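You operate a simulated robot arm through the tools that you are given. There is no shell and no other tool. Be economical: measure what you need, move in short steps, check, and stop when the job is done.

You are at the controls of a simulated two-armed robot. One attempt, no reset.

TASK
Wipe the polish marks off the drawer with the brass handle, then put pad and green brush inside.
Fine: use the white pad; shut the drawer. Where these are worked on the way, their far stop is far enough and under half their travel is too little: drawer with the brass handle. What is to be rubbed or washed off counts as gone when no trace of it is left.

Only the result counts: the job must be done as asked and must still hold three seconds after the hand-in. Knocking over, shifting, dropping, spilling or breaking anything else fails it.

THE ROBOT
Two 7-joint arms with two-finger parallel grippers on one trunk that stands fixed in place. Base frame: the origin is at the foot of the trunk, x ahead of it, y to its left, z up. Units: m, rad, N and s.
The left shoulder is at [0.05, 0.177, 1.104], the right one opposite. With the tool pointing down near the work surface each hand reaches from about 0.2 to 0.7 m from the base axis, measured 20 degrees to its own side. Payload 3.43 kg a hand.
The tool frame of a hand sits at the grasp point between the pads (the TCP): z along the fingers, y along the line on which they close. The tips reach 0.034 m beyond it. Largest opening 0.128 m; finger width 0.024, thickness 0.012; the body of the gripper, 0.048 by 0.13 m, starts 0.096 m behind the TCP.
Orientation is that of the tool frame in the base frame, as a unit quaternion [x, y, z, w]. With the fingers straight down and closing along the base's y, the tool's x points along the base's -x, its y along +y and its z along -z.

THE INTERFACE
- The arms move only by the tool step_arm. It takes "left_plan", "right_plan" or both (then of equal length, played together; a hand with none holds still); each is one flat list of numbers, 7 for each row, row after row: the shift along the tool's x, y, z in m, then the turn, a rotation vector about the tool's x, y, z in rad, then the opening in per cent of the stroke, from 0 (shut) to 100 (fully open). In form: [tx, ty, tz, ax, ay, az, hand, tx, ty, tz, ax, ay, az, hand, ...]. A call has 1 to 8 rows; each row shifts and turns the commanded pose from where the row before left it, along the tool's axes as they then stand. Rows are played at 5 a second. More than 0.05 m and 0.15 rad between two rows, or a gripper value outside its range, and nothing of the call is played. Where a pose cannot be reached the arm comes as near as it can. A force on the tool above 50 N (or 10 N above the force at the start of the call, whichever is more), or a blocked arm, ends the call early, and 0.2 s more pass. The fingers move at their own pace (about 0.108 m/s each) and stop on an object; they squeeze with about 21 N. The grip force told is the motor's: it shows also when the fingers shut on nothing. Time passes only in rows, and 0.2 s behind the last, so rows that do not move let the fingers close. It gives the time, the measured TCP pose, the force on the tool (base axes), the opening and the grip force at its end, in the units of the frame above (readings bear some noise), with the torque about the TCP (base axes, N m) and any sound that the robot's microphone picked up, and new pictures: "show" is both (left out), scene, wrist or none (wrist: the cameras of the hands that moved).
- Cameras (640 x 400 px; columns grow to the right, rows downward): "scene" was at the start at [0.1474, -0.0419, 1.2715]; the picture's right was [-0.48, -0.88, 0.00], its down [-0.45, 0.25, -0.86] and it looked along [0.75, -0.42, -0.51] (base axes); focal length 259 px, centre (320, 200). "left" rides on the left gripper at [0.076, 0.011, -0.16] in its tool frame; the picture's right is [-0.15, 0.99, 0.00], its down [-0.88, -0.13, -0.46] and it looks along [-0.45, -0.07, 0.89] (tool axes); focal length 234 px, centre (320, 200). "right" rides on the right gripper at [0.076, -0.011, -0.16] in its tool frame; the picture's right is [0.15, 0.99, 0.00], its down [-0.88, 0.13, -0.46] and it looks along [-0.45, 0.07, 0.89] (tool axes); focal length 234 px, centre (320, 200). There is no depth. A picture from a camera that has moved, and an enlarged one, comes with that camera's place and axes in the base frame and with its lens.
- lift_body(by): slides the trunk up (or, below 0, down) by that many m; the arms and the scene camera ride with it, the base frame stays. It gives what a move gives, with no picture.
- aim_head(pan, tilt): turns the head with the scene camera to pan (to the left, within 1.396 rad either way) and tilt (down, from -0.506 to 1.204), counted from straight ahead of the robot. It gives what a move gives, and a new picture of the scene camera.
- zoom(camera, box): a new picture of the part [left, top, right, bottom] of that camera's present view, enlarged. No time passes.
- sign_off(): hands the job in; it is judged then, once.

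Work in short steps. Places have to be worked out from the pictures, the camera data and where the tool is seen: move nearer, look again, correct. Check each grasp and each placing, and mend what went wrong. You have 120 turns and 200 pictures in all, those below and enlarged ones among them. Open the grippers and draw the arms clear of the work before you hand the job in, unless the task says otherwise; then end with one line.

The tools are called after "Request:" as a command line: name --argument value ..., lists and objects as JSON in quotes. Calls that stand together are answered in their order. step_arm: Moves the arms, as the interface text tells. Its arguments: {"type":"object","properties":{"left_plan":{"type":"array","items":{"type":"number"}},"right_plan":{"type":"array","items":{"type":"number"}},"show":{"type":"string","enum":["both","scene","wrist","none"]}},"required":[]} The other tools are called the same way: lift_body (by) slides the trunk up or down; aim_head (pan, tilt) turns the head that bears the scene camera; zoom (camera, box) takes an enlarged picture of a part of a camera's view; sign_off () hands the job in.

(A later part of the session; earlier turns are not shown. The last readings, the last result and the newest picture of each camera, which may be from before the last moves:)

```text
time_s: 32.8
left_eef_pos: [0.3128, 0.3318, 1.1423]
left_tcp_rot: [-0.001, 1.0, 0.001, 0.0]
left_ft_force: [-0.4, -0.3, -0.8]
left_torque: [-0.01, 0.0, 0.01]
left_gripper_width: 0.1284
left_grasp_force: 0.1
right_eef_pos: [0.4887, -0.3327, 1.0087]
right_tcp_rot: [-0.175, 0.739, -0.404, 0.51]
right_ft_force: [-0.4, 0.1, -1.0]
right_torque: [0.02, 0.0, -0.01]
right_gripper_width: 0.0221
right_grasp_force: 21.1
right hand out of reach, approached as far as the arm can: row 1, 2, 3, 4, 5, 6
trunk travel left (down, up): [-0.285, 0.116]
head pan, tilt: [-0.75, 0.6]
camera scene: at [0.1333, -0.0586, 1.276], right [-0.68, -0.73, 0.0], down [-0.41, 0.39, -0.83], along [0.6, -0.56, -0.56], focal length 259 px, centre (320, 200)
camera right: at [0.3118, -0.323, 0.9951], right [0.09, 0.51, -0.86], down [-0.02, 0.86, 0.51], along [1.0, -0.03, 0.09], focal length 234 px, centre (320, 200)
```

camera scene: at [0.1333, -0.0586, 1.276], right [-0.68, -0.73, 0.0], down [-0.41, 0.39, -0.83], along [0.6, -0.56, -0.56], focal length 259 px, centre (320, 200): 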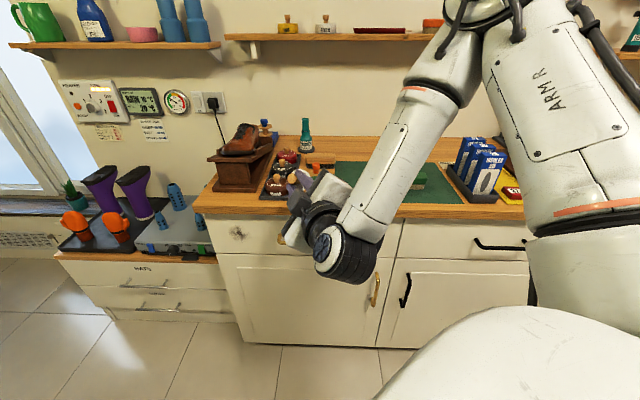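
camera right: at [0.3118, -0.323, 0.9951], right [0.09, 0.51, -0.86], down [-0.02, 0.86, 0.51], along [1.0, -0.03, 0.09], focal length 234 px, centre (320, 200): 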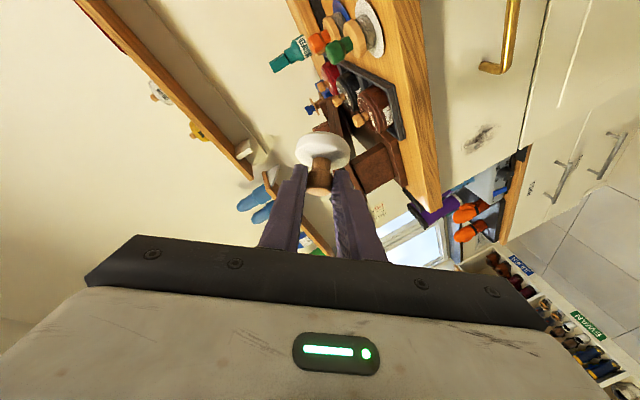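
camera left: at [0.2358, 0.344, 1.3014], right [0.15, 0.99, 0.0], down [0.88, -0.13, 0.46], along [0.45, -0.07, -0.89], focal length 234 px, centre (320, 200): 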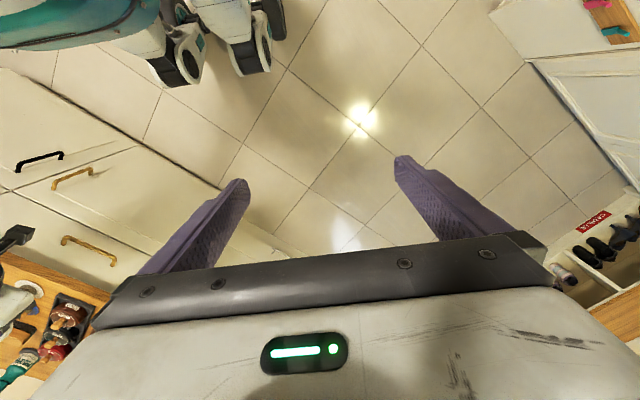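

The wrist hit a limit partway. I'll test whether pure roll about the fingers is still free, since rolling gives other valid pad-facing poses.

Request:
step_arm --right_plan '[0, 0, 0, 0, 0, -0.14, 0, 0, 0, 0, 0, 0, -0.14, 0]' --show "none"

Request:
step_arm --right_plan '[0, 0, 0, 0, 0.14, 0, 0, 0, 0, 0, 0, 0.14, 0, 0]' --show "none"

```text
time_s: 33.4
left_eef_pos: [0.3121, 0.3325, 1.1426]
left_tcp_rot: [0.0, 1.0, 0.0, 0.0]
left_ft_force: [-0.5, -0.6, -1.0]
left_torque: [0.05, -0.03, -0.06]
left_gripper_width: 0.128
left_grasp_force: 0.1
right_eef_pos: [0.4886, -0.3314, 1.0091]
right_tcp_rot: [-0.276, 0.707, -0.473, 0.447]
right_ft_force: [0.0, -0.1, -0.2]
right_torque: [0.01, 0.0, -0.02]
right_gripper_width: 0.0224
right_grasp_force: 21.6
trunk travel left (down, up): [-0.285, 0.116]
head pan, tilt: [-0.75, 0.6]
```

```text
time_s: 34.0
left_eef_pos: [0.3135, 0.3315, 1.1424]
left_tcp_rot: [0.0, 1.0, 0.0, 0.0]
left_ft_force: [-0.6, -0.4, 0.1]
left_torque: [-0.04, -0.03, 0.02]
left_gripper_width: 0.1281
left_grasp_force: 0.0
right_eef_pos: [0.4885, -0.3328, 1.0073]
right_tcp_rot: [-0.208, 0.764, -0.505, 0.344]
right_ft_force: [-0.4, 0.2, -0.4]
right_torque: [0.01, 0.04, 0.0]
right_gripper_width: 0.0222
right_grasp_force: 20.9
trunk travel left (down, up): [-0.285, 0.116]
head pan, tilt: [-0.75, 0.6]
```

Roll is free, only upward pitch is limited. So I'll use a pose with the fingers pointing forward and ~38° down, rolled so the pad faces the drawer squarely.

Request:
step_arm --right_plan '[0, 0, 0, -0.0315, -0.0487, -0.1358, 0, 0, 0, 0, -0.0315, -0.0487, -0.1358, 0, 0, 0, 0, -0.0315, -0.0487, -0.1358, 0, 0, 0, 0, -0.0315, -0.0487, -0.1358, 0, 0, 0, 0, -0.0315, -0.0487, -0.1358, 0]' --show "none"

Request:
step_arm --right_plan '[0, 0, 0, -0.0315, -0.0487, -0.1358, 0, 0, 0, 0, -0.0315, -0.0487, -0.1358, 0, 0, 0, 0, -0.0315, -0.0487, -0.1358, 0, 0, 0, 0, -0.0315, -0.0487, -0.1358, 0, 0, 0, 0, -0.0315, -0.0487, -0.1358, 0]' --show "both"

```text
time_s: 35.2
left_eef_pos: [0.3119, 0.3309, 1.1409]
left_tcp_rot: [0.0, 1.0, 0.0, 0.0]
left_ft_force: [0.4, 1.2, -0.6]
left_torque: [-0.05, 0.0, -0.01]
left_gripper_width: 0.128
left_grasp_force: 0.0
right_eef_pos: [0.4876, -0.3324, 1.0095]
right_tcp_rot: [-0.534, 0.639, -0.503, 0.228]
right_ft_force: [-0.4, -0.5, -0.3]
right_torque: [0.01, 0.02, 0.01]
right_gripper_width: 0.0225
right_grasp_force: 20.5
trunk travel left (down, up): [-0.285, 0.116]
head pan, tilt: [-0.75, 0.6]
```

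```text
time_s: 36.4
left_eef_pos: [0.3114, 0.3314, 1.1418]
left_tcp_rot: [0.0, 1.0, 0.0, 0.001]
left_ft_force: [-0.2, 0.4, 0.8]
left_torque: [0.01, -0.01, -0.02]
left_gripper_width: 0.128
left_grasp_force: 0.0
right_eef_pos: [0.4562, -0.3614, 0.9374]
right_tcp_rot: [0.772, -0.446, 0.443, -0.1]
right_ft_force: [-0.2, -0.1, -0.4]
right_torque: [0.02, 0.03, 0.0]
right_gripper_width: 0.0223
right_grasp_force: 21.6
right hand out of reach, approached as far as the arm can: row 3, 4, 5
trunk travel left (down, up): [-0.285, 0.116]
head pan, tilt: [-0.75, 0.6]
camera scene: at [0.1331, -0.0584, 1.2761], right [-0.68, -0.73, 0.0], down [-0.41, 0.39, -0.83], along [0.6, -0.56, -0.56], focal length 259 px, centre (320, 200)
camera right: at [0.3556, -0.3752, 1.0825], right [-0.56, -0.69, -0.46], down [-0.61, 0.72, -0.33], along [0.55, 0.1, -0.83], focal length 234 px, centre (320, 200)
```

scene: 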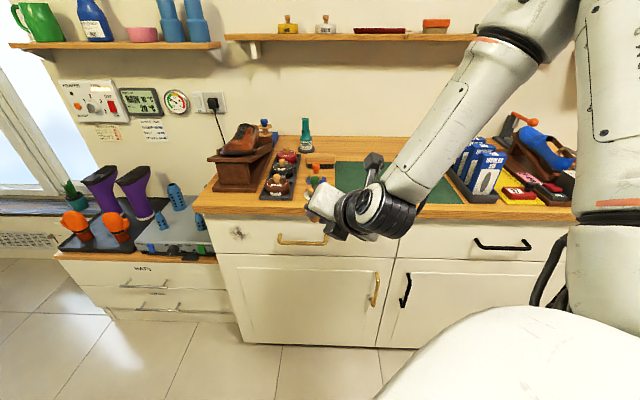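
right: 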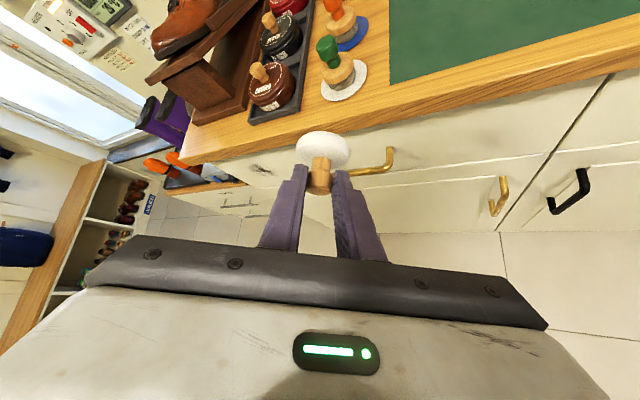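

The pad now faces the drawer square on (axis ≈ (0.69, -0.72, 0.01)). Move to a stand-off about 5 cm in front of the marks.

Request:
step_arm --right_plan '[-0.025, -0.0157, 0.0307, 0, 0, 0, 0, -0.025, -0.0157, 0.0307, 0, 0, 0, 0, -0.025, -0.0157, 0.0307, 0, 0, 0, 0, -0.025, -0.0157, 0.0307, 0, 0, 0, 0, -0.025, -0.0157, 0.0307, 0, 0, 0, 0, -0.025, -0.0157, 0.0307, 0, 0, 0, 0, -0.025, -0.0157, 0.0307, 0, 0, 0, 0]' --show "both"

```text
time_s: 38.0
left_eef_pos: [0.3129, 0.3315, 1.1434]
left_tcp_rot: [0.0, 1.0, -0.001, 0.0]
left_ft_force: [-0.4, 0.5, 0.1]
left_torque: [0.01, 0.04, 0.0]
left_gripper_width: 0.1282
left_grasp_force: 0.0
right_eef_pos: [0.5348, -0.3214, 0.8072]
right_tcp_rot: [0.768, -0.457, 0.438, -0.1]
right_ft_force: [-0.2, -0.1, -0.5]
right_torque: [-0.02, -0.03, 0.0]
right_gripper_width: 0.0219
right_grasp_force: 20.8
right hand out of reach, approached as far as the arm can: row 2, 3, 4, 5, 6, 7
trunk travel left (down, up): [-0.285, 0.116]
head pan, tilt: [-0.75, 0.6]
camera scene: at [0.1336, -0.0588, 1.276], right [-0.68, -0.73, 0.0], down [-0.41, 0.39, -0.82], along [0.6, -0.56, -0.57], focal length 259 px, centre (320, 200)
camera right: at [0.4352, -0.3361, 0.9522], right [-0.58, -0.67, -0.46], down [-0.6, 0.73, -0.31], along [0.55, 0.1, -0.83], focal length 234 px, centre (320, 200)
```

scene: 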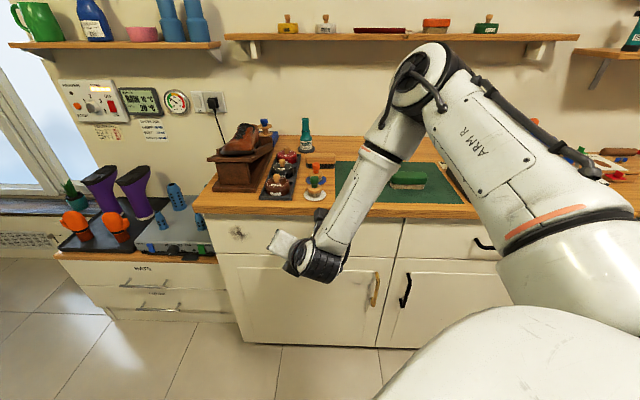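
right: 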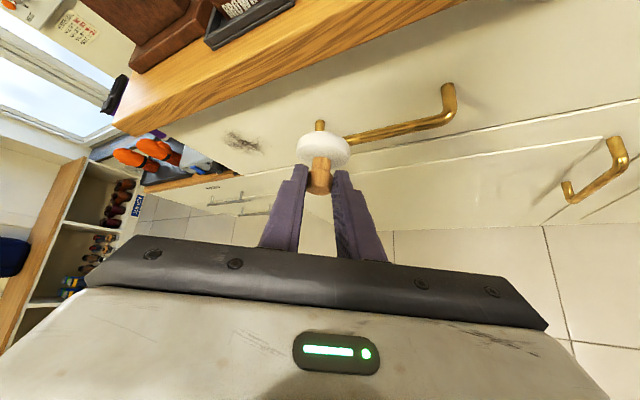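

The roll is now what binds. I'll lower the trunk 0.2 m so the forearm lies flatter, and turn to an intermediate pose (hand pointing nearly straight ahead, slightly down) with the pad still facing the drawer.

Request:
step_arm --right_plan '[0, 0, 0, 0.0902, -0.006, 0.0768, 0, 0, 0, 0, 0.0902, -0.006, 0.0768, 0]' --show "none"

Request:
lift_body --by -0.2

Request:
step_arm --right_plan '[0, 0, 0, 0.0902, -0.006, 0.0768, 0, 0, 0, 0, 0.0902, -0.006, 0.0768, 0]' --show "scene"

```text
time_s: 38.6
left_eef_pos: [0.3111, 0.3323, 1.1428]
left_tcp_rot: [0.0, 1.0, 0.001, 0.0]
left_ft_force: [0.0, 0.6, -0.1]
left_torque: [0.01, 0.0, 0.01]
left_gripper_width: 0.1279
left_grasp_force: 0.0
right_eef_pos: [0.5549, -0.2962, 0.8234]
right_tcp_rot: [0.749, -0.467, 0.45, -0.137]
right_ft_force: [0.0, 0.5, 0.8]
right_torque: [0.02, -0.01, -0.03]
right_gripper_width: 0.0219
right_grasp_force: 21.1
right hand out of reach, approached as far as the arm can: row 1, 2
trunk travel left (down, up): [-0.285, 0.116]
head pan, tilt: [-0.75, 0.6]
```

```text
time_s: 40.8
left_eef_pos: [0.3131, 0.3323, 0.9428]
left_tcp_rot: [0.0, 1.0, 0.0, 0.001]
left_ft_force: [0.5, 0.9, -0.1]
left_torque: [0.01, 0.02, 0.01]
left_gripper_width: 0.1281
left_grasp_force: 0.1
right_eef_pos: [0.5545, -0.296, 0.6256]
right_tcp_rot: [0.749, -0.466, 0.45, -0.138]
right_ft_force: [0.5, 0.2, -1.3]
right_torque: [0.02, 0.02, -0.03]
right_gripper_width: 0.0221
right_grasp_force: 21.2
trunk travel left (down, up): [-0.085, 0.316]
head pan, tilt: [-0.75, 0.6]
```

```text
time_s: 41.4
left_eef_pos: [0.3133, 0.3316, 0.9416]
left_tcp_rot: [-0.001, 1.0, 0.0, 0.0]
left_ft_force: [-0.6, -1.4, -0.5]
left_torque: [0.04, -0.01, 0.01]
left_gripper_width: 0.1281
left_grasp_force: 0.1
right_eef_pos: [0.5977, -0.2599, 0.6762]
right_tcp_rot: [0.702, -0.494, 0.465, -0.218]
right_ft_force: [-0.5, 0.0, -0.8]
right_torque: [-0.01, 0.01, 0.02]
right_gripper_width: 0.022
right_grasp_force: 20.4
right hand out of reach, approached as far as the arm can: row 1, 2
trunk travel left (down, up): [-0.085, 0.316]
head pan, tilt: [-0.75, 0.6]
camera scene: at [0.1331, -0.0585, 1.0761], right [-0.68, -0.73, 0.0], down [-0.41, 0.39, -0.83], along [0.6, -0.56, -0.56], focal length 259 px, centre (320, 200)
```

scene: 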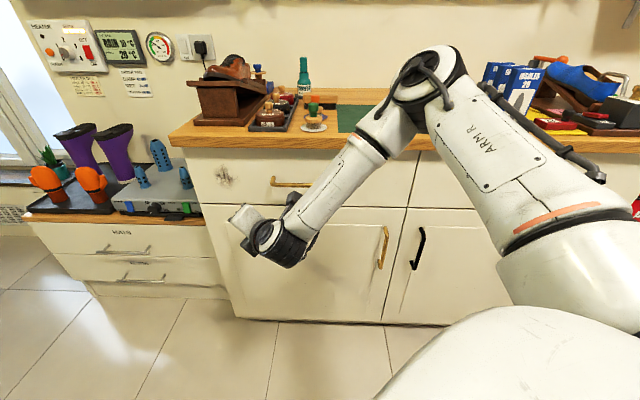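

The clipped pose is drifting the right way as the hand levels out: TCP (0.598, -0.260, 0.676), pad axis within ~3° of the normal. Continue levelling slightly and move toward the stand-off.

Request:
step_arm --right_plan '[0, 0, 0, 0.0902, -0.006, 0.0768, 0, 0, 0, 0, 0.0902, -0.006, 0.0768, 0, 0.005, -0.02, 0.0033, 0, 0, 0, 0, 0.005, -0.02, 0.0033, 0, 0, 0, 0]' --show "both"

```text
time_s: 42.4
left_eef_pos: [0.3124, 0.3316, 0.9423]
left_tcp_rot: [0.0, 1.0, 0.0, 0.0]
left_ft_force: [0.6, 0.3, 0.7]
left_torque: [0.01, -0.02, -0.03]
left_gripper_width: 0.1278
left_grasp_force: 0.1
right_eef_pos: [0.6378, -0.2382, 0.7305]
right_tcp_rot: [0.674, -0.511, 0.47, -0.253]
right_ft_force: [-0.7, 0.3, -0.4]
right_torque: [0.01, 0.01, 0.02]
right_gripper_width: 0.0221
right_grasp_force: 21.0
right hand out of reach, approached as far as the arm can: row 1, 2
trunk travel left (down, up): [-0.085, 0.316]
head pan, tilt: [-0.75, 0.6]
camera scene: at [0.1332, -0.0586, 1.076], right [-0.68, -0.73, 0.0], down [-0.41, 0.39, -0.83], along [0.6, -0.56, -0.56], focal length 259 px, centre (320, 200)
camera right: at [0.5032, -0.282, 0.8358], right [-0.44, -0.48, -0.76], down [-0.5, 0.83, -0.24], along [0.75, 0.27, -0.61], focal length 234 px, centre (320, 200)
```

scene: 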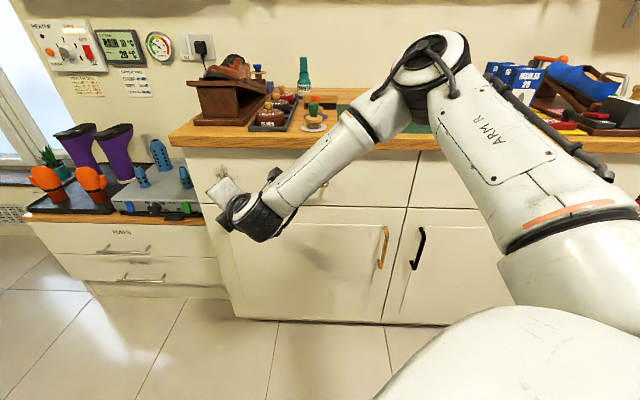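
right: 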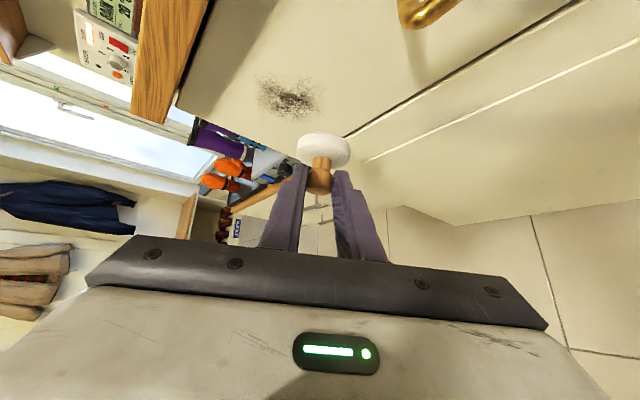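

Excellent view; the marks lie just up-left of the pad. I'll square the pad up a bit more, shift it over the mark centre, and approach to ~1 cm.

Request:
step_arm --right_plan '[0, -0.0367, -0.0028, 0, 0, 0, 0, 0, 0, 0, 0.048, -0.042, -0.0525, 0, 0.0068, -0.0007, 0.0073, 0, 0, 0, 0, 0.0068, -0.0007, 0.0073, 0, 0, 0, 0, 0.0068, -0.0007, 0.0073, 0, 0, 0, 0]' --show "wrist"

```text
time_s: 43.6
left_eef_pos: [0.3123, 0.3325, 0.9425]
left_tcp_rot: [0.001, 1.0, 0.0, 0.0]
left_ft_force: [-0.2, 0.3, -0.3]
left_torque: [0.0, 0.02, 0.02]
left_gripper_width: 0.128
left_grasp_force: 0.0
right_eef_pos: [0.6592, -0.2623, 0.7554]
right_tcp_rot: [0.691, -0.476, 0.475, -0.266]
right_ft_force: [-0.3, 0.8, 0.1]
right_torque: [0.0, 0.05, 0.01]
right_gripper_width: 0.0219
right_grasp_force: 21.2
right hand out of reach, approached as far as the arm can: row 1
trunk travel left (down, up): [-0.085, 0.316]
head pan, tilt: [-0.75, 0.6]
camera right: at [0.5263, -0.3144, 0.8603], right [-0.38, -0.54, -0.75], down [-0.55, 0.79, -0.28], along [0.74, 0.31, -0.6], focal length 234 px, centre (320, 200)
```

right: 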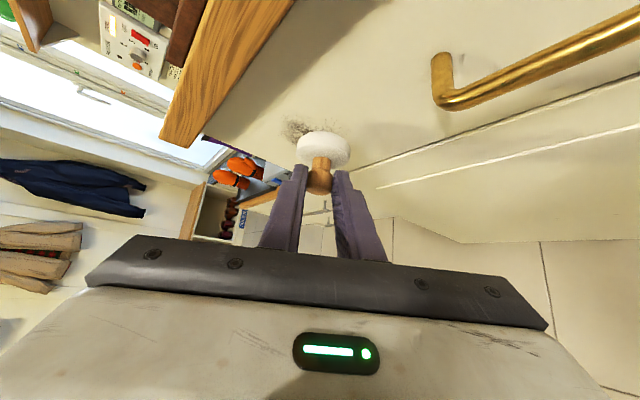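

Pad axis is now exactly square, ~1–2 cm from the face. Approach in small steps until contact force shows.

Request:
step_arm --right_plan '[0.0036, 0, 0.0035, 0, 0, 0, 0, 0.0036, 0, 0.0035, 0, 0, 0, 0, 0, 0, 0, 0, 0, 0, 0]' --show "none"

Request:
step_arm --right_plan '[0.0028, 0, 0.0028, 0, 0, 0, 0, 0, 0, 0, 0, 0, 0, 0]' --show "none"

```text
time_s: 44.4
left_eef_pos: [0.3128, 0.3318, 0.9418]
left_tcp_rot: [-0.001, 1.0, 0.0, -0.001]
left_ft_force: [0.2, -0.6, -0.3]
left_torque: [0.01, -0.01, 0.01]
left_gripper_width: 0.128
left_grasp_force: 0.1
right_eef_pos: [0.666, -0.2696, 0.7564]
right_tcp_rot: [0.691, -0.474, 0.475, -0.266]
right_ft_force: [0.0, -0.1, -0.1]
right_torque: [0.01, 0.0, 0.02]
right_gripper_width: 0.0221
right_grasp_force: 20.8
trunk travel left (down, up): [-0.085, 0.316]
head pan, tilt: [-0.75, 0.6]
```

```text
time_s: 45.0
left_eef_pos: [0.3131, 0.3318, 0.9422]
left_tcp_rot: [0.001, 1.0, 0.0, 0.0]
left_ft_force: [-0.3, -0.8, -0.9]
left_torque: [0.03, 0.01, 0.02]
left_gripper_width: 0.1279
left_grasp_force: 0.0
right_eef_pos: [0.6694, -0.2732, 0.7564]
right_tcp_rot: [0.691, -0.475, 0.476, -0.266]
right_ft_force: [-1.0, 0.6, -1.3]
right_torque: [0.0, 0.05, -0.01]
right_gripper_width: 0.0221
right_grasp_force: 20.9
trunk travel left (down, up): [-0.085, 0.316]
head pan, tilt: [-0.75, 0.6]
```

No contact yet. Shift 1.5 cm left over the mark centre and keep approaching.

Request:
step_arm --right_plan '[-0.0087, -0.0086, 0.0087, 0, 0, 0, 0, 0.0028, 0, 0.0028, 0, 0, 0, 0, 0, 0, 0, 0, 0, 0, 0]' --show "wrist"

Request:
step_arm --right_plan '[0.0028, 0, 0.0028, 0, 0, 0, 0, 0, 0, 0, 0, 0, 0, 0]' --show "none"

```text
time_s: 45.8
left_eef_pos: [0.3124, 0.3328, 0.9417]
left_tcp_rot: [0.0, 1.0, 0.0, 0.0]
left_ft_force: [-1.0, 0.9, 1.2]
left_torque: [0.0, -0.01, 0.05]
left_gripper_width: 0.1282
left_grasp_force: 0.0
right_eef_pos: [0.6779, -0.2671, 0.756]
right_tcp_rot: [0.69, -0.475, 0.475, -0.269]
right_ft_force: [-1.0, -0.5, -0.7]
right_torque: [-0.01, 0.04, 0.0]
right_gripper_width: 0.0221
right_grasp_force: 20.9
right hand out of reach, approached as far as the arm can: row 1
trunk travel left (down, up): [-0.085, 0.316]
head pan, tilt: [-0.75, 0.6]
camera right: at [0.5456, -0.3196, 0.8586], right [-0.38, -0.53, -0.75], down [-0.55, 0.79, -0.28], along [0.74, 0.31, -0.6], focal length 234 px, centre (320, 200)
```

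right: 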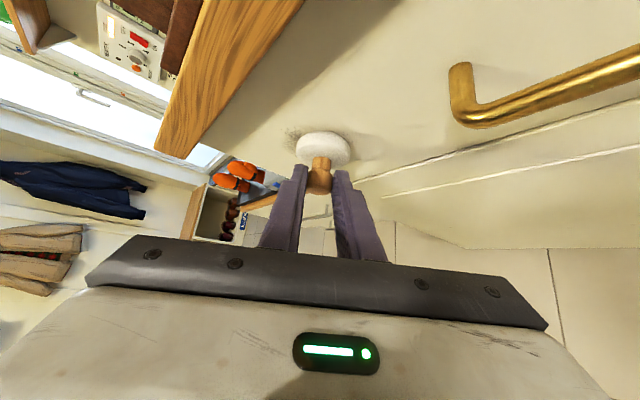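

```text
time_s: 46.4
left_eef_pos: [0.3125, 0.3312, 0.9422]
left_tcp_rot: [0.0, 1.0, -0.001, 0.0]
left_ft_force: [-0.4, -0.6, -0.2]
left_torque: [-0.01, -0.01, -0.02]
left_gripper_width: 0.1282
left_grasp_force: 0.1
right_eef_pos: [0.6812, -0.2688, 0.7542]
right_tcp_rot: [0.691, -0.474, 0.474, -0.269]
right_ft_force: [-5.1, 4.3, 0.4]
right_torque: [0.01, 0.05, 0.11]
right_gripper_width: 0.0221
right_grasp_force: 21.0
trunk travel left (down, up): [-0.085, 0.316]
head pan, tilt: [-0.75, 0.6]
```

Contact at 6.7 N. Now begin wiping: stroke left in 1 cm steps and check reach and force.

Request:
step_arm --right_plan '[-0.0058, -0.0057, 0.0058, 0, 0, 0, 0, -0.0058, -0.0057, 0.0058, 0, 0, 0, 0, -0.0058, -0.0057, 0.0058, 0, 0, 0, 0]' --show "none"

```text
time_s: 47.2
left_eef_pos: [0.3114, 0.3318, 0.9424]
left_tcp_rot: [-0.001, 1.0, -0.001, 0.001]
left_ft_force: [0.0, -1.0, 0.2]
left_torque: [0.03, 0.0, -0.02]
left_gripper_width: 0.1282
left_grasp_force: 0.1
right_eef_pos: [0.6841, -0.2667, 0.7494]
right_tcp_rot: [0.69, -0.474, 0.476, -0.271]
right_ft_force: [-9.1, 8.8, 5.5]
right_torque: [0.05, -0.08, 0.3]
right_gripper_width: 0.022
right_grasp_force: 21.0
right hand out of reach, approached as far as the arm can: row 1, 2, 3
trunk travel left (down, up): [-0.085, 0.316]
head pan, tilt: [-0.75, 0.6]
```

The left move is clipped. Rotating the hand about the pad's own axis should free it while the pad stays flush. Back off slightly, rotate 0.45 rad about that axis, and shift left.

Request:
step_arm --right_plan '[-0.0043, 0, -0.0042, 0, 0, 0, 0, 0, 0, 0, 0.105, 0, 0.103, 0, 0, 0, 0, 0.105, 0, 0.103, 0, 0, 0, 0, 0.105, 0, 0.103, 0]' --show "wrist"

```text
time_s: 48.2
left_eef_pos: [0.3131, 0.331, 0.9422]
left_tcp_rot: [-0.001, 1.0, 0.0, 0.0]
left_ft_force: [0.1, 0.1, -0.4]
left_torque: [-0.01, 0.01, -0.01]
left_gripper_width: 0.1279
left_grasp_force: 0.0
right_eef_pos: [0.7035, -0.2327, 0.8182]
right_tcp_rot: [0.59, -0.534, 0.469, -0.382]
right_ft_force: [-1.3, 0.0, -2.7]
right_torque: [0.1, 0.11, -0.02]
right_gripper_width: 0.0223
right_grasp_force: 20.5
right hand out of reach, approached as far as the arm can: row 2, 3, 4
trunk travel left (down, up): [-0.085, 0.316]
head pan, tilt: [-0.75, 0.6]
camera right: at [0.5526, -0.2987, 0.8818], right [-0.27, -0.28, -0.92], down [-0.46, 0.88, -0.13], along [0.84, 0.39, -0.37], focal length 234 px, centre (320, 200)
```

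right: 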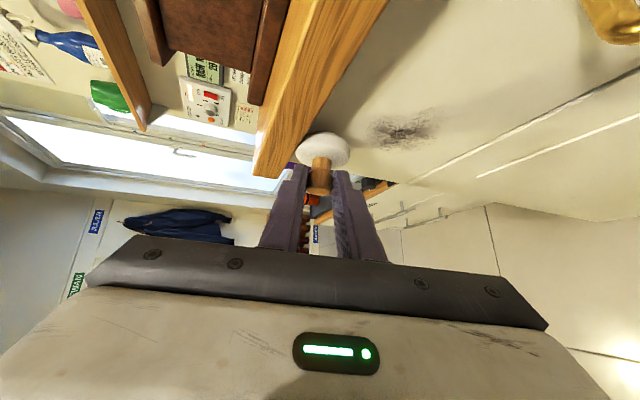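

The hand drifted up toward the counter overhang; the view shows the mark to the right/below the pad. Back off, move down 6 cm, and re-square the pad.

Request:
step_arm --right_plan '[-0.0083, 0.001, -0.0086, 0, 0, 0, 0, -0.0044, 0.0285, 0.008, 0, 0, 0, 0, -0.0044, 0.0285, 0.008, 0, 0, 0, 0, 0, 0, 0, 0.0626, -0.023, -0.0694, 0]' --show "wrist"

```text
time_s: 49.2
left_eef_pos: [0.3131, 0.3315, 0.941]
left_tcp_rot: [0.001, 1.0, -0.001, -0.001]
left_ft_force: [-0.6, 0.9, -0.1]
left_torque: [-0.02, -0.01, -0.02]
left_gripper_width: 0.1281
left_grasp_force: 0.0
right_eef_pos: [0.6976, -0.2198, 0.8294]
right_tcp_rot: [0.587, -0.528, 0.474, -0.39]
right_ft_force: [-6.6, 5.0, -13.4]
right_torque: [0.42, 0.72, 0.06]
right_gripper_width: 0.0243
right_grasp_force: 20.8
right hand out of reach, approached as far as the arm can: row 1, 2, 3, 4
trunk travel left (down, up): [-0.085, 0.316]
head pan, tilt: [-0.75, 0.6]
camera right: at [0.5459, -0.2864, 0.8899], right [-0.25, -0.28, -0.93], down [-0.47, 0.87, -0.14], along [0.85, 0.4, -0.35], focal length 234 px, centre (320, 200)
```

right: 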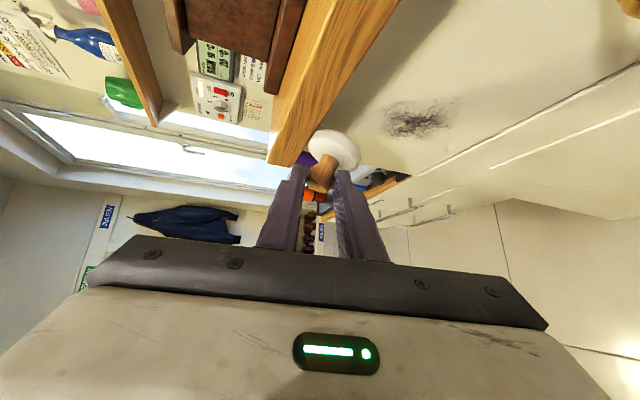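

The arm is on its limit and pushing the pad up under the overhang. Lower the trunk 5 cm to get it clear.

Request:
lift_body --by -0.05

Request:
step_arm --right_plan '[0, 0, -0.02, 0, 0, 0, 0, 0, 0, -0.02, 0, 0, 0, 0]' --show "both"

```text
time_s: 50.1
left_eef_pos: [0.3135, 0.3324, 0.891]
left_tcp_rot: [0.0, 1.0, 0.0, 0.0]
left_ft_force: [-0.7, -0.4, -0.5]
left_torque: [0.04, 0.01, 0.03]
left_gripper_width: 0.1281
left_grasp_force: 0.1
right_eef_pos: [0.6986, -0.222, 0.7814]
right_tcp_rot: [0.584, -0.528, 0.478, -0.39]
right_ft_force: [0.8, 0.2, -0.4]
right_torque: [0.02, -0.01, -0.01]
right_gripper_width: 0.0243
right_grasp_force: 21.4
trunk travel left (down, up): [-0.035, 0.366]
head pan, tilt: [-0.75, 0.6]
```

```text
time_s: 50.7
left_eef_pos: [0.313, 0.3316, 0.8921]
left_tcp_rot: [0.0, 1.0, 0.0, -0.001]
left_ft_force: [0.7, 0.1, 0.0]
left_torque: [-0.01, -0.02, 0.0]
left_gripper_width: 0.128
left_grasp_force: 0.1
right_eef_pos: [0.6603, -0.2176, 0.7923]
right_tcp_rot: [0.585, -0.527, 0.476, -0.391]
right_ft_force: [0.4, 0.6, -0.2]
right_torque: [-0.02, 0.0, -0.01]
right_gripper_width: 0.0244
right_grasp_force: 20.8
trunk travel left (down, up): [-0.035, 0.366]
head pan, tilt: [-0.75, 0.6]
camera scene: at [0.1333, -0.0586, 1.026], right [-0.68, -0.73, 0.0], down [-0.41, 0.39, -0.83], along [0.6, -0.56, -0.56], focal length 259 px, centre (320, 200)
camera right: at [0.5076, -0.285, 0.852], right [-0.24, -0.28, -0.93], down [-0.46, 0.87, -0.14], along [0.85, 0.4, -0.34], focal length 234 px, centre (320, 200)
```

scene: 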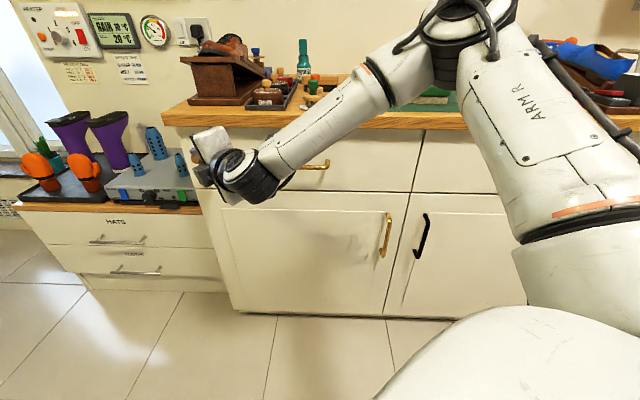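
right: 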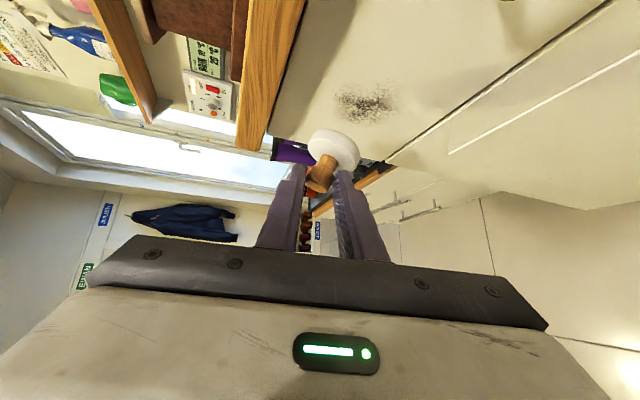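

Free again. The pad got tilted ~20° in the grip, but pressing its face gently on the flat drawer front should re-seat it. Move down 3.5 cm and check that the arm follows.

Request:
step_arm --right_plan '[-0.0025, 0.0168, 0.0042, 0, 0, 0, 0, -0.0025, 0.0168, 0.0042, 0, 0, 0, 0]' --show "none"

```text
time_s: 51.3
left_eef_pos: [0.3132, 0.3322, 0.8921]
left_tcp_rot: [0.0, 1.0, 0.0, 0.0]
left_ft_force: [-0.6, 0.2, 0.8]
left_torque: [0.03, -0.02, -0.02]
left_gripper_width: 0.1279
left_grasp_force: 0.0
right_eef_pos: [0.6589, -0.2183, 0.779]
right_tcp_rot: [0.586, -0.531, 0.475, -0.387]
right_ft_force: [0.4, -0.4, -0.9]
right_torque: [0.02, 0.02, 0.01]
right_gripper_width: 0.0245
right_grasp_force: 20.5
right hand out of reach, approached as far as the arm can: row 1, 2
trunk travel left (down, up): [-0.035, 0.366]
head pan, tilt: [-0.75, 0.6]
```

Arm can't go lower itself, but the trunk can. Lower the trunk 2 cm and approach the front gently.

Request:
lift_body --by -0.02

Request:
step_arm --right_plan '[0.0069, -0.0007, 0.0072, 0, 0, 0, 0, 0.0069, -0.0007, 0.0072, 0, 0, 0, 0]' --show "wrist"

```text
time_s: 52.0
left_eef_pos: [0.3123, 0.3326, 0.8717]
left_tcp_rot: [-0.001, 1.0, -0.001, 0.0]
left_ft_force: [-0.6, -0.1, 0.1]
left_torque: [-0.03, 0.02, 0.01]
left_gripper_width: 0.1277
left_grasp_force: 0.0
right_eef_pos: [0.6602, -0.2171, 0.7575]
right_tcp_rot: [0.586, -0.531, 0.475, -0.386]
right_ft_force: [0.2, -0.5, 0.0]
right_torque: [0.05, 0.0, 0.02]
right_gripper_width: 0.0244
right_grasp_force: 21.1
trunk travel left (down, up): [-0.015, 0.386]
head pan, tilt: [-0.75, 0.6]
```

```text
time_s: 52.6
left_eef_pos: [0.3126, 0.3317, 0.872]
left_tcp_rot: [0.0, 1.0, 0.001, 0.0]
left_ft_force: [1.0, 0.6, 0.3]
left_torque: [0.0, -0.03, -0.03]
left_gripper_width: 0.128
left_grasp_force: 0.0
right_eef_pos: [0.6742, -0.2316, 0.7599]
right_tcp_rot: [0.585, -0.534, 0.475, -0.383]
right_ft_force: [-1.2, -0.1, -0.1]
right_torque: [-0.01, 0.01, 0.01]
right_gripper_width: 0.024
right_grasp_force: 21.5
trunk travel left (down, up): [-0.015, 0.386]
head pan, tilt: [-0.75, 0.6]
camera right: at [0.5208, -0.2962, 0.8218], right [-0.26, -0.28, -0.92], down [-0.46, 0.88, -0.14], along [0.85, 0.39, -0.36], focal length 234 px, centre (320, 200)
```

right: 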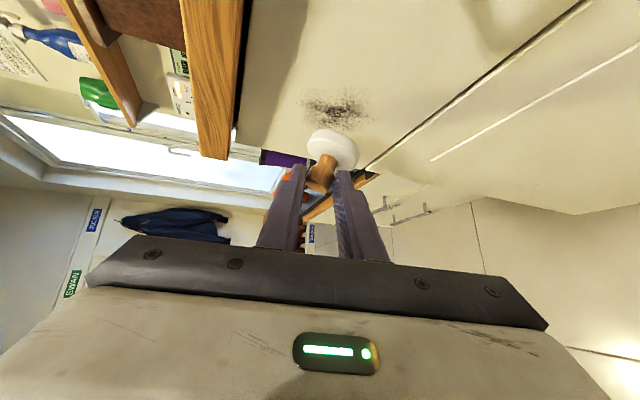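

By my estimate the pad centre is right in front of the mark centre (u≈-0.325, z≈0.737), ~3 cm away. Advance to contact.

Request:
step_arm --right_plan '[0.0068, -0.0009, 0.0072, 0, 0, 0, 0, 0.0068, -0.0009, 0.0072, 0, 0, 0, 0, 0.0034, -0.0004, 0.0036, 0, 0, 0, 0]' --show "none"

Request:
step_arm --right_plan '[0.0034, -0.0004, 0.0036, 0, 0, 0, 0, 0, 0, 0, 0, 0, 0, 0]' --show "wrist"

```text
time_s: 53.4
left_eef_pos: [0.3115, 0.3327, 0.8718]
left_tcp_rot: [0.0, 1.0, -0.001, 0.001]
left_ft_force: [0.3, 0.0, 0.0]
left_torque: [0.0, -0.03, 0.0]
left_gripper_width: 0.128
left_grasp_force: 0.1
right_eef_pos: [0.6887, -0.2505, 0.7639]
right_tcp_rot: [0.591, -0.531, 0.47, -0.385]
right_ft_force: [-24.2, 13.8, -1.8]
right_torque: [0.1, 0.28, 0.22]
right_gripper_width: 0.0243
right_grasp_force: 21.4
right hand out of reach, approached as far as the arm can: row 1
trunk travel left (down, up): [-0.015, 0.386]
head pan, tilt: [-0.75, 0.6]
```

```text
time_s: 54.0
left_eef_pos: [0.3125, 0.3331, 0.8712]
left_tcp_rot: [0.0, 1.0, 0.0, 0.0]
left_ft_force: [-0.1, -0.5, -0.7]
left_torque: [0.01, -0.03, 0.02]
left_gripper_width: 0.1283
left_grasp_force: 0.1
right_eef_pos: [0.6933, -0.2574, 0.7636]
right_tcp_rot: [0.59, -0.532, 0.471, -0.384]
right_ft_force: [-13.4, 11.0, -9.3]
right_torque: [0.09, 0.46, 0.46]
right_gripper_width: 0.0222
right_grasp_force: 21.4
trunk travel left (down, up): [-0.015, 0.386]
head pan, tilt: [-0.75, 0.6]
camera right: at [0.5416, -0.3226, 0.8267], right [-0.26, -0.28, -0.92], down [-0.46, 0.88, -0.13], along [0.85, 0.39, -0.36], focal length 234 px, centre (320, 200)
```

right: 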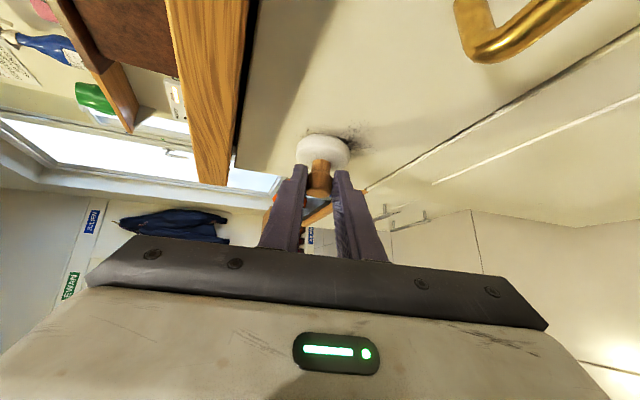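

The pad re-seated flush (width back to 2.2 cm). Remaining marks are below/right of the pad. Ease pressure a little, then stroke right–down–left.

Request:
step_arm --right_plan '[-0.0017, 0.0002, -0.0018, 0, 0, 0, 0, 0.0071, 0.0028, -0.0064, 0, 0, 0, 0, 0.0071, 0.0028, -0.0064, 0, 0, 0, 0, 0.0071, 0.0028, -0.0064, 0, 0, 0, 0, -0.0015, 0.0095, 0.0026, 0, 0, 0, 0, -0.0015, 0.0095, 0.0026, 0, 0, 0, 0]' --show "wrist"

```text
time_s: 55.4
left_eef_pos: [0.3124, 0.3333, 0.8723]
left_tcp_rot: [-0.001, 1.0, 0.0, 0.0]
left_ft_force: [-0.4, -0.7, -0.7]
left_torque: [-0.01, 0.03, -0.01]
left_gripper_width: 0.1281
left_grasp_force: 0.1
right_eef_pos: [0.6858, -0.2657, 0.7668]
right_tcp_rot: [0.586, -0.534, 0.474, -0.383]
right_ft_force: [-2.5, 8.6, 2.6]
right_torque: [-0.11, -0.21, 0.41]
right_gripper_width: 0.0222
right_grasp_force: 21.1
right hand out of reach, approached as far as the arm can: row 2, 3, 5, 6
trunk travel left (down, up): [-0.015, 0.386]
head pan, tilt: [-0.75, 0.6]
camera right: at [0.533, -0.3296, 0.8307], right [-0.26, -0.28, -0.92], down [-0.46, 0.88, -0.14], along [0.85, 0.39, -0.36], focal length 234 px, centre (320, 200)
```

right: 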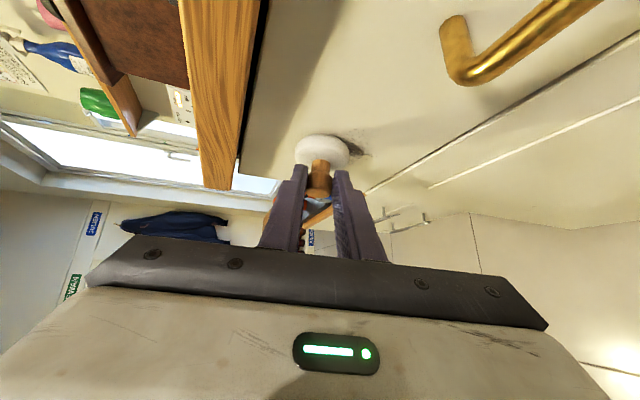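

Marks are coming off. Now slide down 1.5 cm with the trunk, then rotate about the pad axis the other way (which frees downward motion) and stroke down.

Request:
lift_body --by -0.015

Request:
step_arm --right_plan '[0, 0, 0, -0.07, 0, -0.07, 0, 0, 0, 0, -0.07, 0, -0.07, 0, -0.0015, 0.0095, 0.0026, 0, 0, 0, 0, -0.0015, 0.0095, 0.0026, 0, 0, 0, 0]' --show "wrist"

```text
time_s: 56.0
left_eef_pos: [0.3126, 0.3315, 0.8572]
left_tcp_rot: [0.0, 1.0, 0.0, 0.0]
left_ft_force: [-0.1, 0.4, -0.6]
left_torque: [0.01, -0.01, 0.0]
left_gripper_width: 0.128
left_grasp_force: 0.1
right_eef_pos: [0.6846, -0.2649, 0.7509]
right_tcp_rot: [0.587, -0.535, 0.473, -0.382]
right_ft_force: [-4.3, 5.9, 2.1]
right_torque: [-0.1, -0.13, 0.29]
right_gripper_width: 0.0222
right_grasp_force: 20.5
trunk travel left (down, up): [0.0, 0.401]
head pan, tilt: [-0.75, 0.6]
```

```text
time_s: 57.0
left_eef_pos: [0.3117, 0.3324, 0.8577]
left_tcp_rot: [-0.001, 1.0, 0.001, 0.0]
left_ft_force: [-0.8, 0.1, 0.0]
left_torque: [-0.03, 0.01, 0.0]
left_gripper_width: 0.128
left_grasp_force: 0.1
right_eef_pos: [0.6806, -0.2724, 0.7303]
right_tcp_rot: [0.648, -0.524, 0.46, -0.307]
right_ft_force: [-1.6, 1.6, -0.1]
right_torque: [0.0, -0.02, 0.09]
right_gripper_width: 0.0221
right_grasp_force: 21.0
right hand out of reach, approached as far as the arm can: row 2
trunk travel left (down, up): [0.0, 0.401]
head pan, tilt: [-0.75, 0.6]
camera right: at [0.5401, -0.3279, 0.8223], right [-0.39, -0.4, -0.83], down [-0.49, 0.85, -0.18], along [0.78, 0.34, -0.53], focal length 234 px, centre (320, 200)
```

right: 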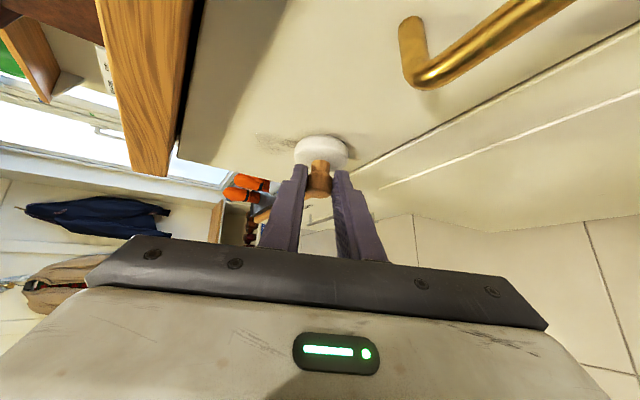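

Lower part reached and light contact. Re-square, press slightly and stroke left.

Request:
step_arm --right_plan '[0.0028, -0.0004, 0.0028, 0.0625, -0.0123, -0.0697, 0, -0.0066, -0.0047, 0.0059, 0, 0, 0, 0, -0.0066, -0.0047, 0.0059, 0, 0, 0, 0, -0.0066, -0.0047, 0.0059, 0, 0, 0, 0]' --show "wrist"

```text
time_s: 58.0
left_eef_pos: [0.3133, 0.3323, 0.8574]
left_tcp_rot: [0.0, 1.0, -0.001, 0.001]
left_ft_force: [0.0, 0.5, 0.0]
left_torque: [-0.01, -0.05, -0.01]
left_gripper_width: 0.1279
left_grasp_force: 0.1
right_eef_pos: [0.7013, -0.2533, 0.7306]
right_tcp_rot: [0.657, -0.484, 0.483, -0.317]
right_ft_force: [-4.9, 2.5, 0.6]
right_torque: [0.01, 0.01, -0.1]
right_gripper_width: 0.0224
right_grasp_force: 20.6
trunk travel left (down, up): [0.0, 0.401]
head pan, tilt: [-0.75, 0.6]
camera right: at [0.5597, -0.3116, 0.8177], right [-0.32, -0.47, -0.83], down [-0.53, 0.81, -0.25], along [0.79, 0.36, -0.5], focal length 234 px, centre (320, 200)
```

right: 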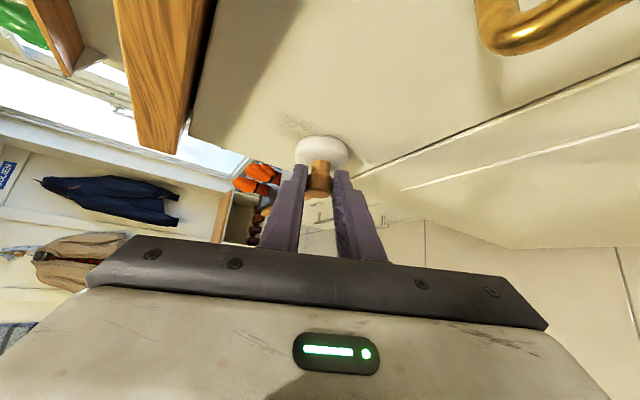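

Fully reachable now and square. Stroke up 5 cm, right 3 cm, then down.

Request:
step_arm --right_plan '[0.0047, -0.0106, -0.0033, 0, 0, 0, 0, 0.004, -0.0106, -0.004, 0, 0, 0, 0, 0.004, -0.0106, -0.004, 0, 0, 0, 0, 0.004, -0.0106, -0.004, 0, 0, 0, 0, 0.0093, 0.007, -0.0095, 0, 0, 0, 0, 0.0093, 0.007, -0.0095, 0, 0, 0, 0, -0.004, 0.0106, 0.004, 0, 0, 0, 0, -0.004, 0.0106, 0.004, 0, 0, 0, 0]' --show "wrist"

```text
time_s: 59.8
left_eef_pos: [0.3116, 0.3324, 0.8567]
left_tcp_rot: [0.0, 1.0, 0.001, 0.0]
left_ft_force: [-0.3, 0.6, -0.3]
left_torque: [0.02, 0.01, -0.03]
left_gripper_width: 0.128
left_grasp_force: 0.0
right_eef_pos: [0.6685, -0.2859, 0.7441]
right_tcp_rot: [0.66, -0.484, 0.482, -0.314]
right_ft_force: [-5.5, 5.9, 2.3]
right_torque: [-0.04, -0.08, 0.09]
right_gripper_width: 0.0222
right_grasp_force: 21.1
right hand out of reach, approached as far as the arm can: row 1, 2, 3, 4
trunk travel left (down, up): [0.0, 0.401]
head pan, tilt: [-0.75, 0.6]
camera right: at [0.5263, -0.3454, 0.8326], right [-0.32, -0.47, -0.82], down [-0.53, 0.81, -0.25], along [0.78, 0.35, -0.51], focal length 234 px, centre (320, 200)
```

right: 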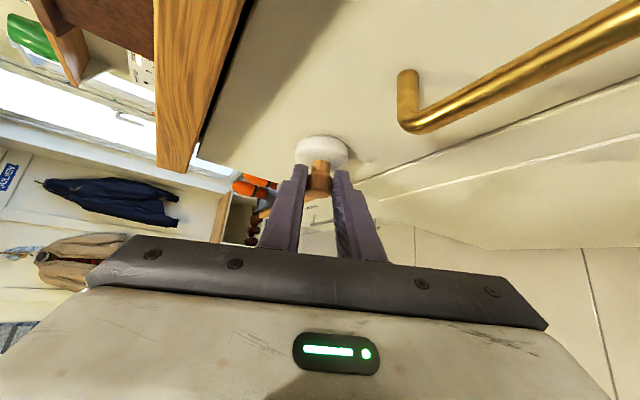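

No marks are obvious around the pad. Back off and inspect.

Request:
step_arm --right_plan '[-0.0285, 0, -0.028, 0, 0, 0, 0, -0.0285, 0, -0.028, 0, 0, 0, 0]' --show "wrist"

Request:
zoom --camera "right" --box '[200, 40, 440, 190]'

```text
time_s: 60.4
left_eef_pos: [0.3126, 0.3337, 0.8559]
left_tcp_rot: [0.0, 1.0, 0.0, 0.0]
left_ft_force: [-0.4, 0.2, 0.6]
left_torque: [-0.02, 0.01, 0.0]
left_gripper_width: 0.128
left_grasp_force: 0.0
right_eef_pos: [0.6102, -0.2313, 0.7419]
right_tcp_rot: [0.659, -0.485, 0.482, -0.314]
right_ft_force: [0.1, -0.6, -0.7]
right_torque: [-0.01, 0.03, 0.0]
right_gripper_width: 0.0224
right_grasp_force: 20.9
trunk travel left (down, up): [0.0, 0.401]
head pan, tilt: [-0.75, 0.6]
camera right: at [0.4686, -0.2901, 0.8309], right [-0.32, -0.47, -0.82], down [-0.53, 0.81, -0.25], along [0.79, 0.35, -0.51], focal length 234 px, centre (320, 200)
```

right: 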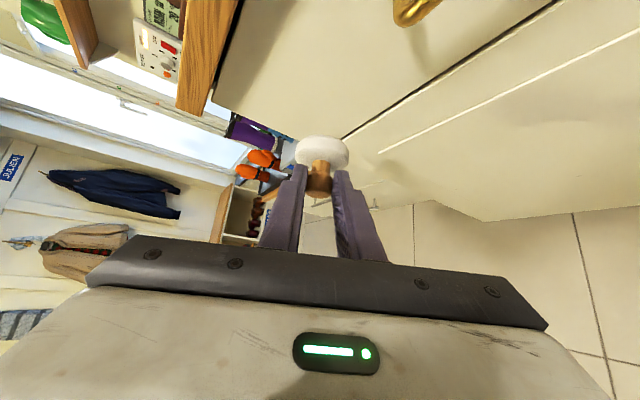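

```text
2.67 times, centred on (320, 115) of right
camera zoom: at [0.4686, -0.2901, 0.8309], right [-0.32, -0.47, -0.82], down [-0.53, 0.81, -0.25], along [0.79, 0.35, -0.51], focal length 624 px, centre (320, 427)
```

zoom: 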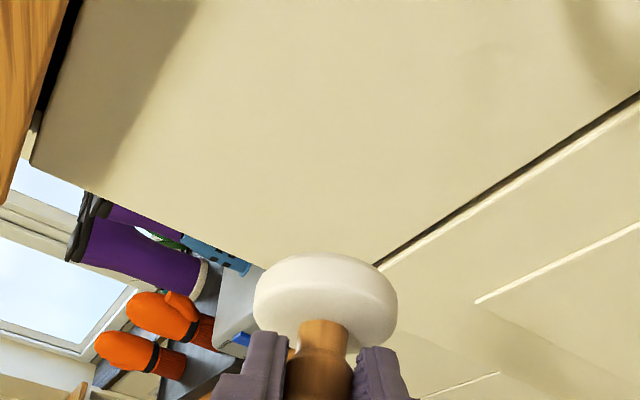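

The front is clean. Now retract the right hand (still holding the pad) up and to the right, turning the pad face down, so the left arm can get at the handle.

Request:
step_arm --right_plan '[0.0275, -0.0073, -0.0328, 0, 0, 0, 0, 0.0275, -0.0073, -0.0328, 0, 0, 0, 0, 0.0275, -0.0073, -0.0328, 0, 0, 0, 0, 0.0275, -0.0073, -0.0328, 0, 0, 0, 0, 0.0275, -0.0073, -0.0328, 0, 0, 0, 0, 0.0275, -0.0073, -0.0328, 0, 0, 0, 0, 0, 0, 0, -0.0884, -0.0674, 0.0895, 0, 0, 0, 0, -0.0884, -0.0674, 0.0895, 0]' --show "none"

Request:
step_arm --right_plan '[0, 0, 0, -0.0884, -0.0674, 0.0895, 0, 0, 0, 0, -0.0884, -0.0674, 0.0895, 0, 0, 0, 0, -0.0884, -0.0674, 0.0895, 0, 0, 0, 0, -0.0884, -0.0674, 0.0895, 0, 0, 0, 0, -0.0884, -0.0674, 0.0895, 0, 0, 0, 0, -0.0884, -0.0674, 0.0895, 0, 0, 0, 0, -0.0884, -0.0674, 0.0895, 0]' --show "scene"

```text
time_s: 62.2
left_eef_pos: [0.3127, 0.332, 0.8577]
left_tcp_rot: [0.0, 1.0, 0.0, 0.0]
left_ft_force: [0.5, 0.8, -0.6]
left_torque: [0.0, 0.02, 0.02]
left_gripper_width: 0.1278
left_grasp_force: 0.1
right_eef_pos: [0.4786, -0.3382, 0.8153]
right_tcp_rot: [0.665, -0.557, 0.367, -0.337]
right_ft_force: [0.2, -0.3, -0.1]
right_torque: [0.01, 0.01, -0.01]
right_gripper_width: 0.0221
right_grasp_force: 20.9
right hand out of reach, approached as far as the arm can: row 5, 6, 7, 8
trunk travel left (down, up): [0.0, 0.401]
head pan, tilt: [-0.75, 0.6]
```

```text
time_s: 63.8
left_eef_pos: [0.3121, 0.3325, 0.8578]
left_tcp_rot: [0.0, 1.0, 0.0, 0.0]
left_ft_force: [0.3, 0.1, 0.6]
left_torque: [-0.02, 0.0, 0.02]
left_gripper_width: 0.1278
left_grasp_force: 0.1
right_eef_pos: [0.4814, -0.2823, 0.7397]
right_tcp_rot: [-0.614, 0.698, 0.032, 0.367]
right_ft_force: [-0.2, -0.2, -0.2]
right_torque: [0.01, -0.03, -0.03]
right_gripper_width: 0.0222
right_grasp_force: 21.1
right hand out of reach, approached as far as the arm can: row 1, 2, 3, 4
trunk travel left (down, up): [0.0, 0.401]
head pan, tilt: [-0.75, 0.6]
camera scene: at [0.1332, -0.0586, 0.991], right [-0.68, -0.73, 0.0], down [-0.41, 0.39, -0.83], along [0.6, -0.56, -0.56], focal length 259 px, centre (320, 200)
```

scene: 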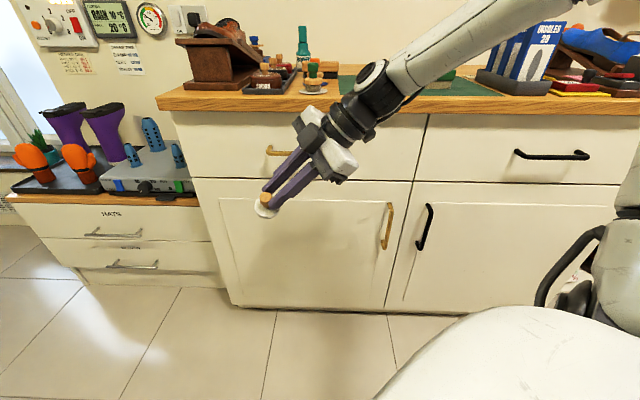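

The mark spot looks clean from the scene camera too. Raise the trunk a bit and tuck the right hand further right and up.

Request:
lift_body --by 0.12

Request:
step_arm --right_plan '[0.0097, 0.0164, -0.0395, 0, 0, 0, 0, 0.0097, 0.0164, -0.0395, 0, 0, 0, 0, 0.0097, 0.0164, -0.0395, 0, 0, 0, 0, 0.0097, 0.0164, -0.0395, 0, 0, 0, 0, 0.0097, 0.0164, -0.0395, 0, 0, 0, 0, 0.0097, 0.0164, -0.0395, 0, 0, 0, 0]' --show "scene"

Request:
zoom --camera "scene" --box '[170, 130, 350, 250]'

```text
time_s: 65.3
left_eef_pos: [0.3125, 0.3322, 0.9766]
left_tcp_rot: [0.0, 1.0, 0.001, 0.0]
left_ft_force: [0.2, 0.0, 0.2]
left_torque: [-0.04, 0.03, -0.01]
left_gripper_width: 0.1284
left_grasp_force: 0.1
right_eef_pos: [0.4812, -0.2813, 0.8591]
right_tcp_rot: [-0.614, 0.698, 0.032, 0.367]
right_ft_force: [0.2, -0.1, -0.6]
right_torque: [0.01, 0.02, 0.01]
right_gripper_width: 0.0222
right_grasp_force: 20.9
trunk travel left (down, up): [-0.12, 0.281]
head pan, tilt: [-0.75, 0.6]
```

```text
time_s: 66.7
left_eef_pos: [0.3124, 0.3313, 0.9773]
left_tcp_rot: [0.0, 1.0, 0.001, 0.0]
left_ft_force: [0.1, -0.3, 0.8]
left_torque: [-0.01, 0.01, 0.0]
left_gripper_width: 0.128
left_grasp_force: 0.2
right_eef_pos: [0.3471, -0.4603, 0.887]
right_tcp_rot: [-0.613, 0.697, 0.032, 0.37]
right_ft_force: [0.6, -0.4, 0.1]
right_torque: [-0.02, -0.03, -0.02]
right_gripper_width: 0.0225
right_grasp_force: 21.4
right hand out of reach, approached as far as the arm can: row 2, 3, 4, 5, 6
trunk travel left (down, up): [-0.12, 0.281]
head pan, tilt: [-0.75, 0.6]
camera scene: at [0.1332, -0.0586, 1.111], right [-0.68, -0.73, 0.0], down [-0.41, 0.39, -0.83], along [0.6, -0.56, -0.56], focal length 259 px, centre (320, 200)
```

scene: 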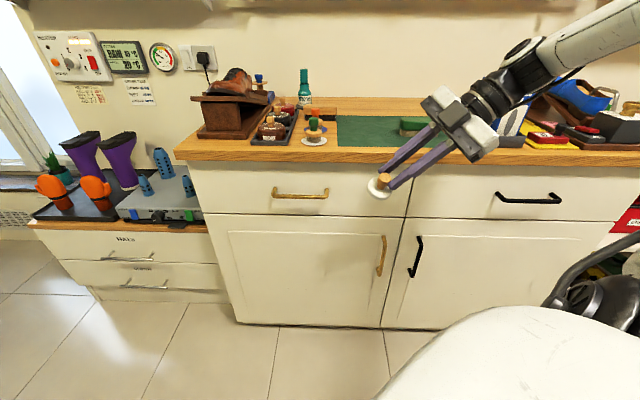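

```text
3.33 times, centred on (260, 190) of scene
camera zoom: at [0.1332, -0.0586, 1.111], right [-0.68, -0.73, 0.0], down [-0.41, 0.39, -0.83], along [0.6, -0.56, -0.56], focal length 865 px, centre (520, 233)
```

zoom: 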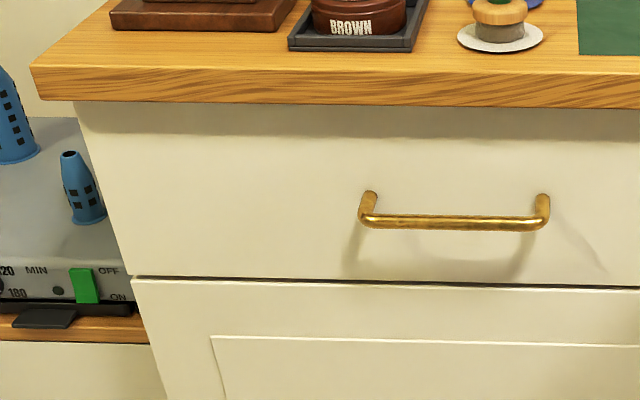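

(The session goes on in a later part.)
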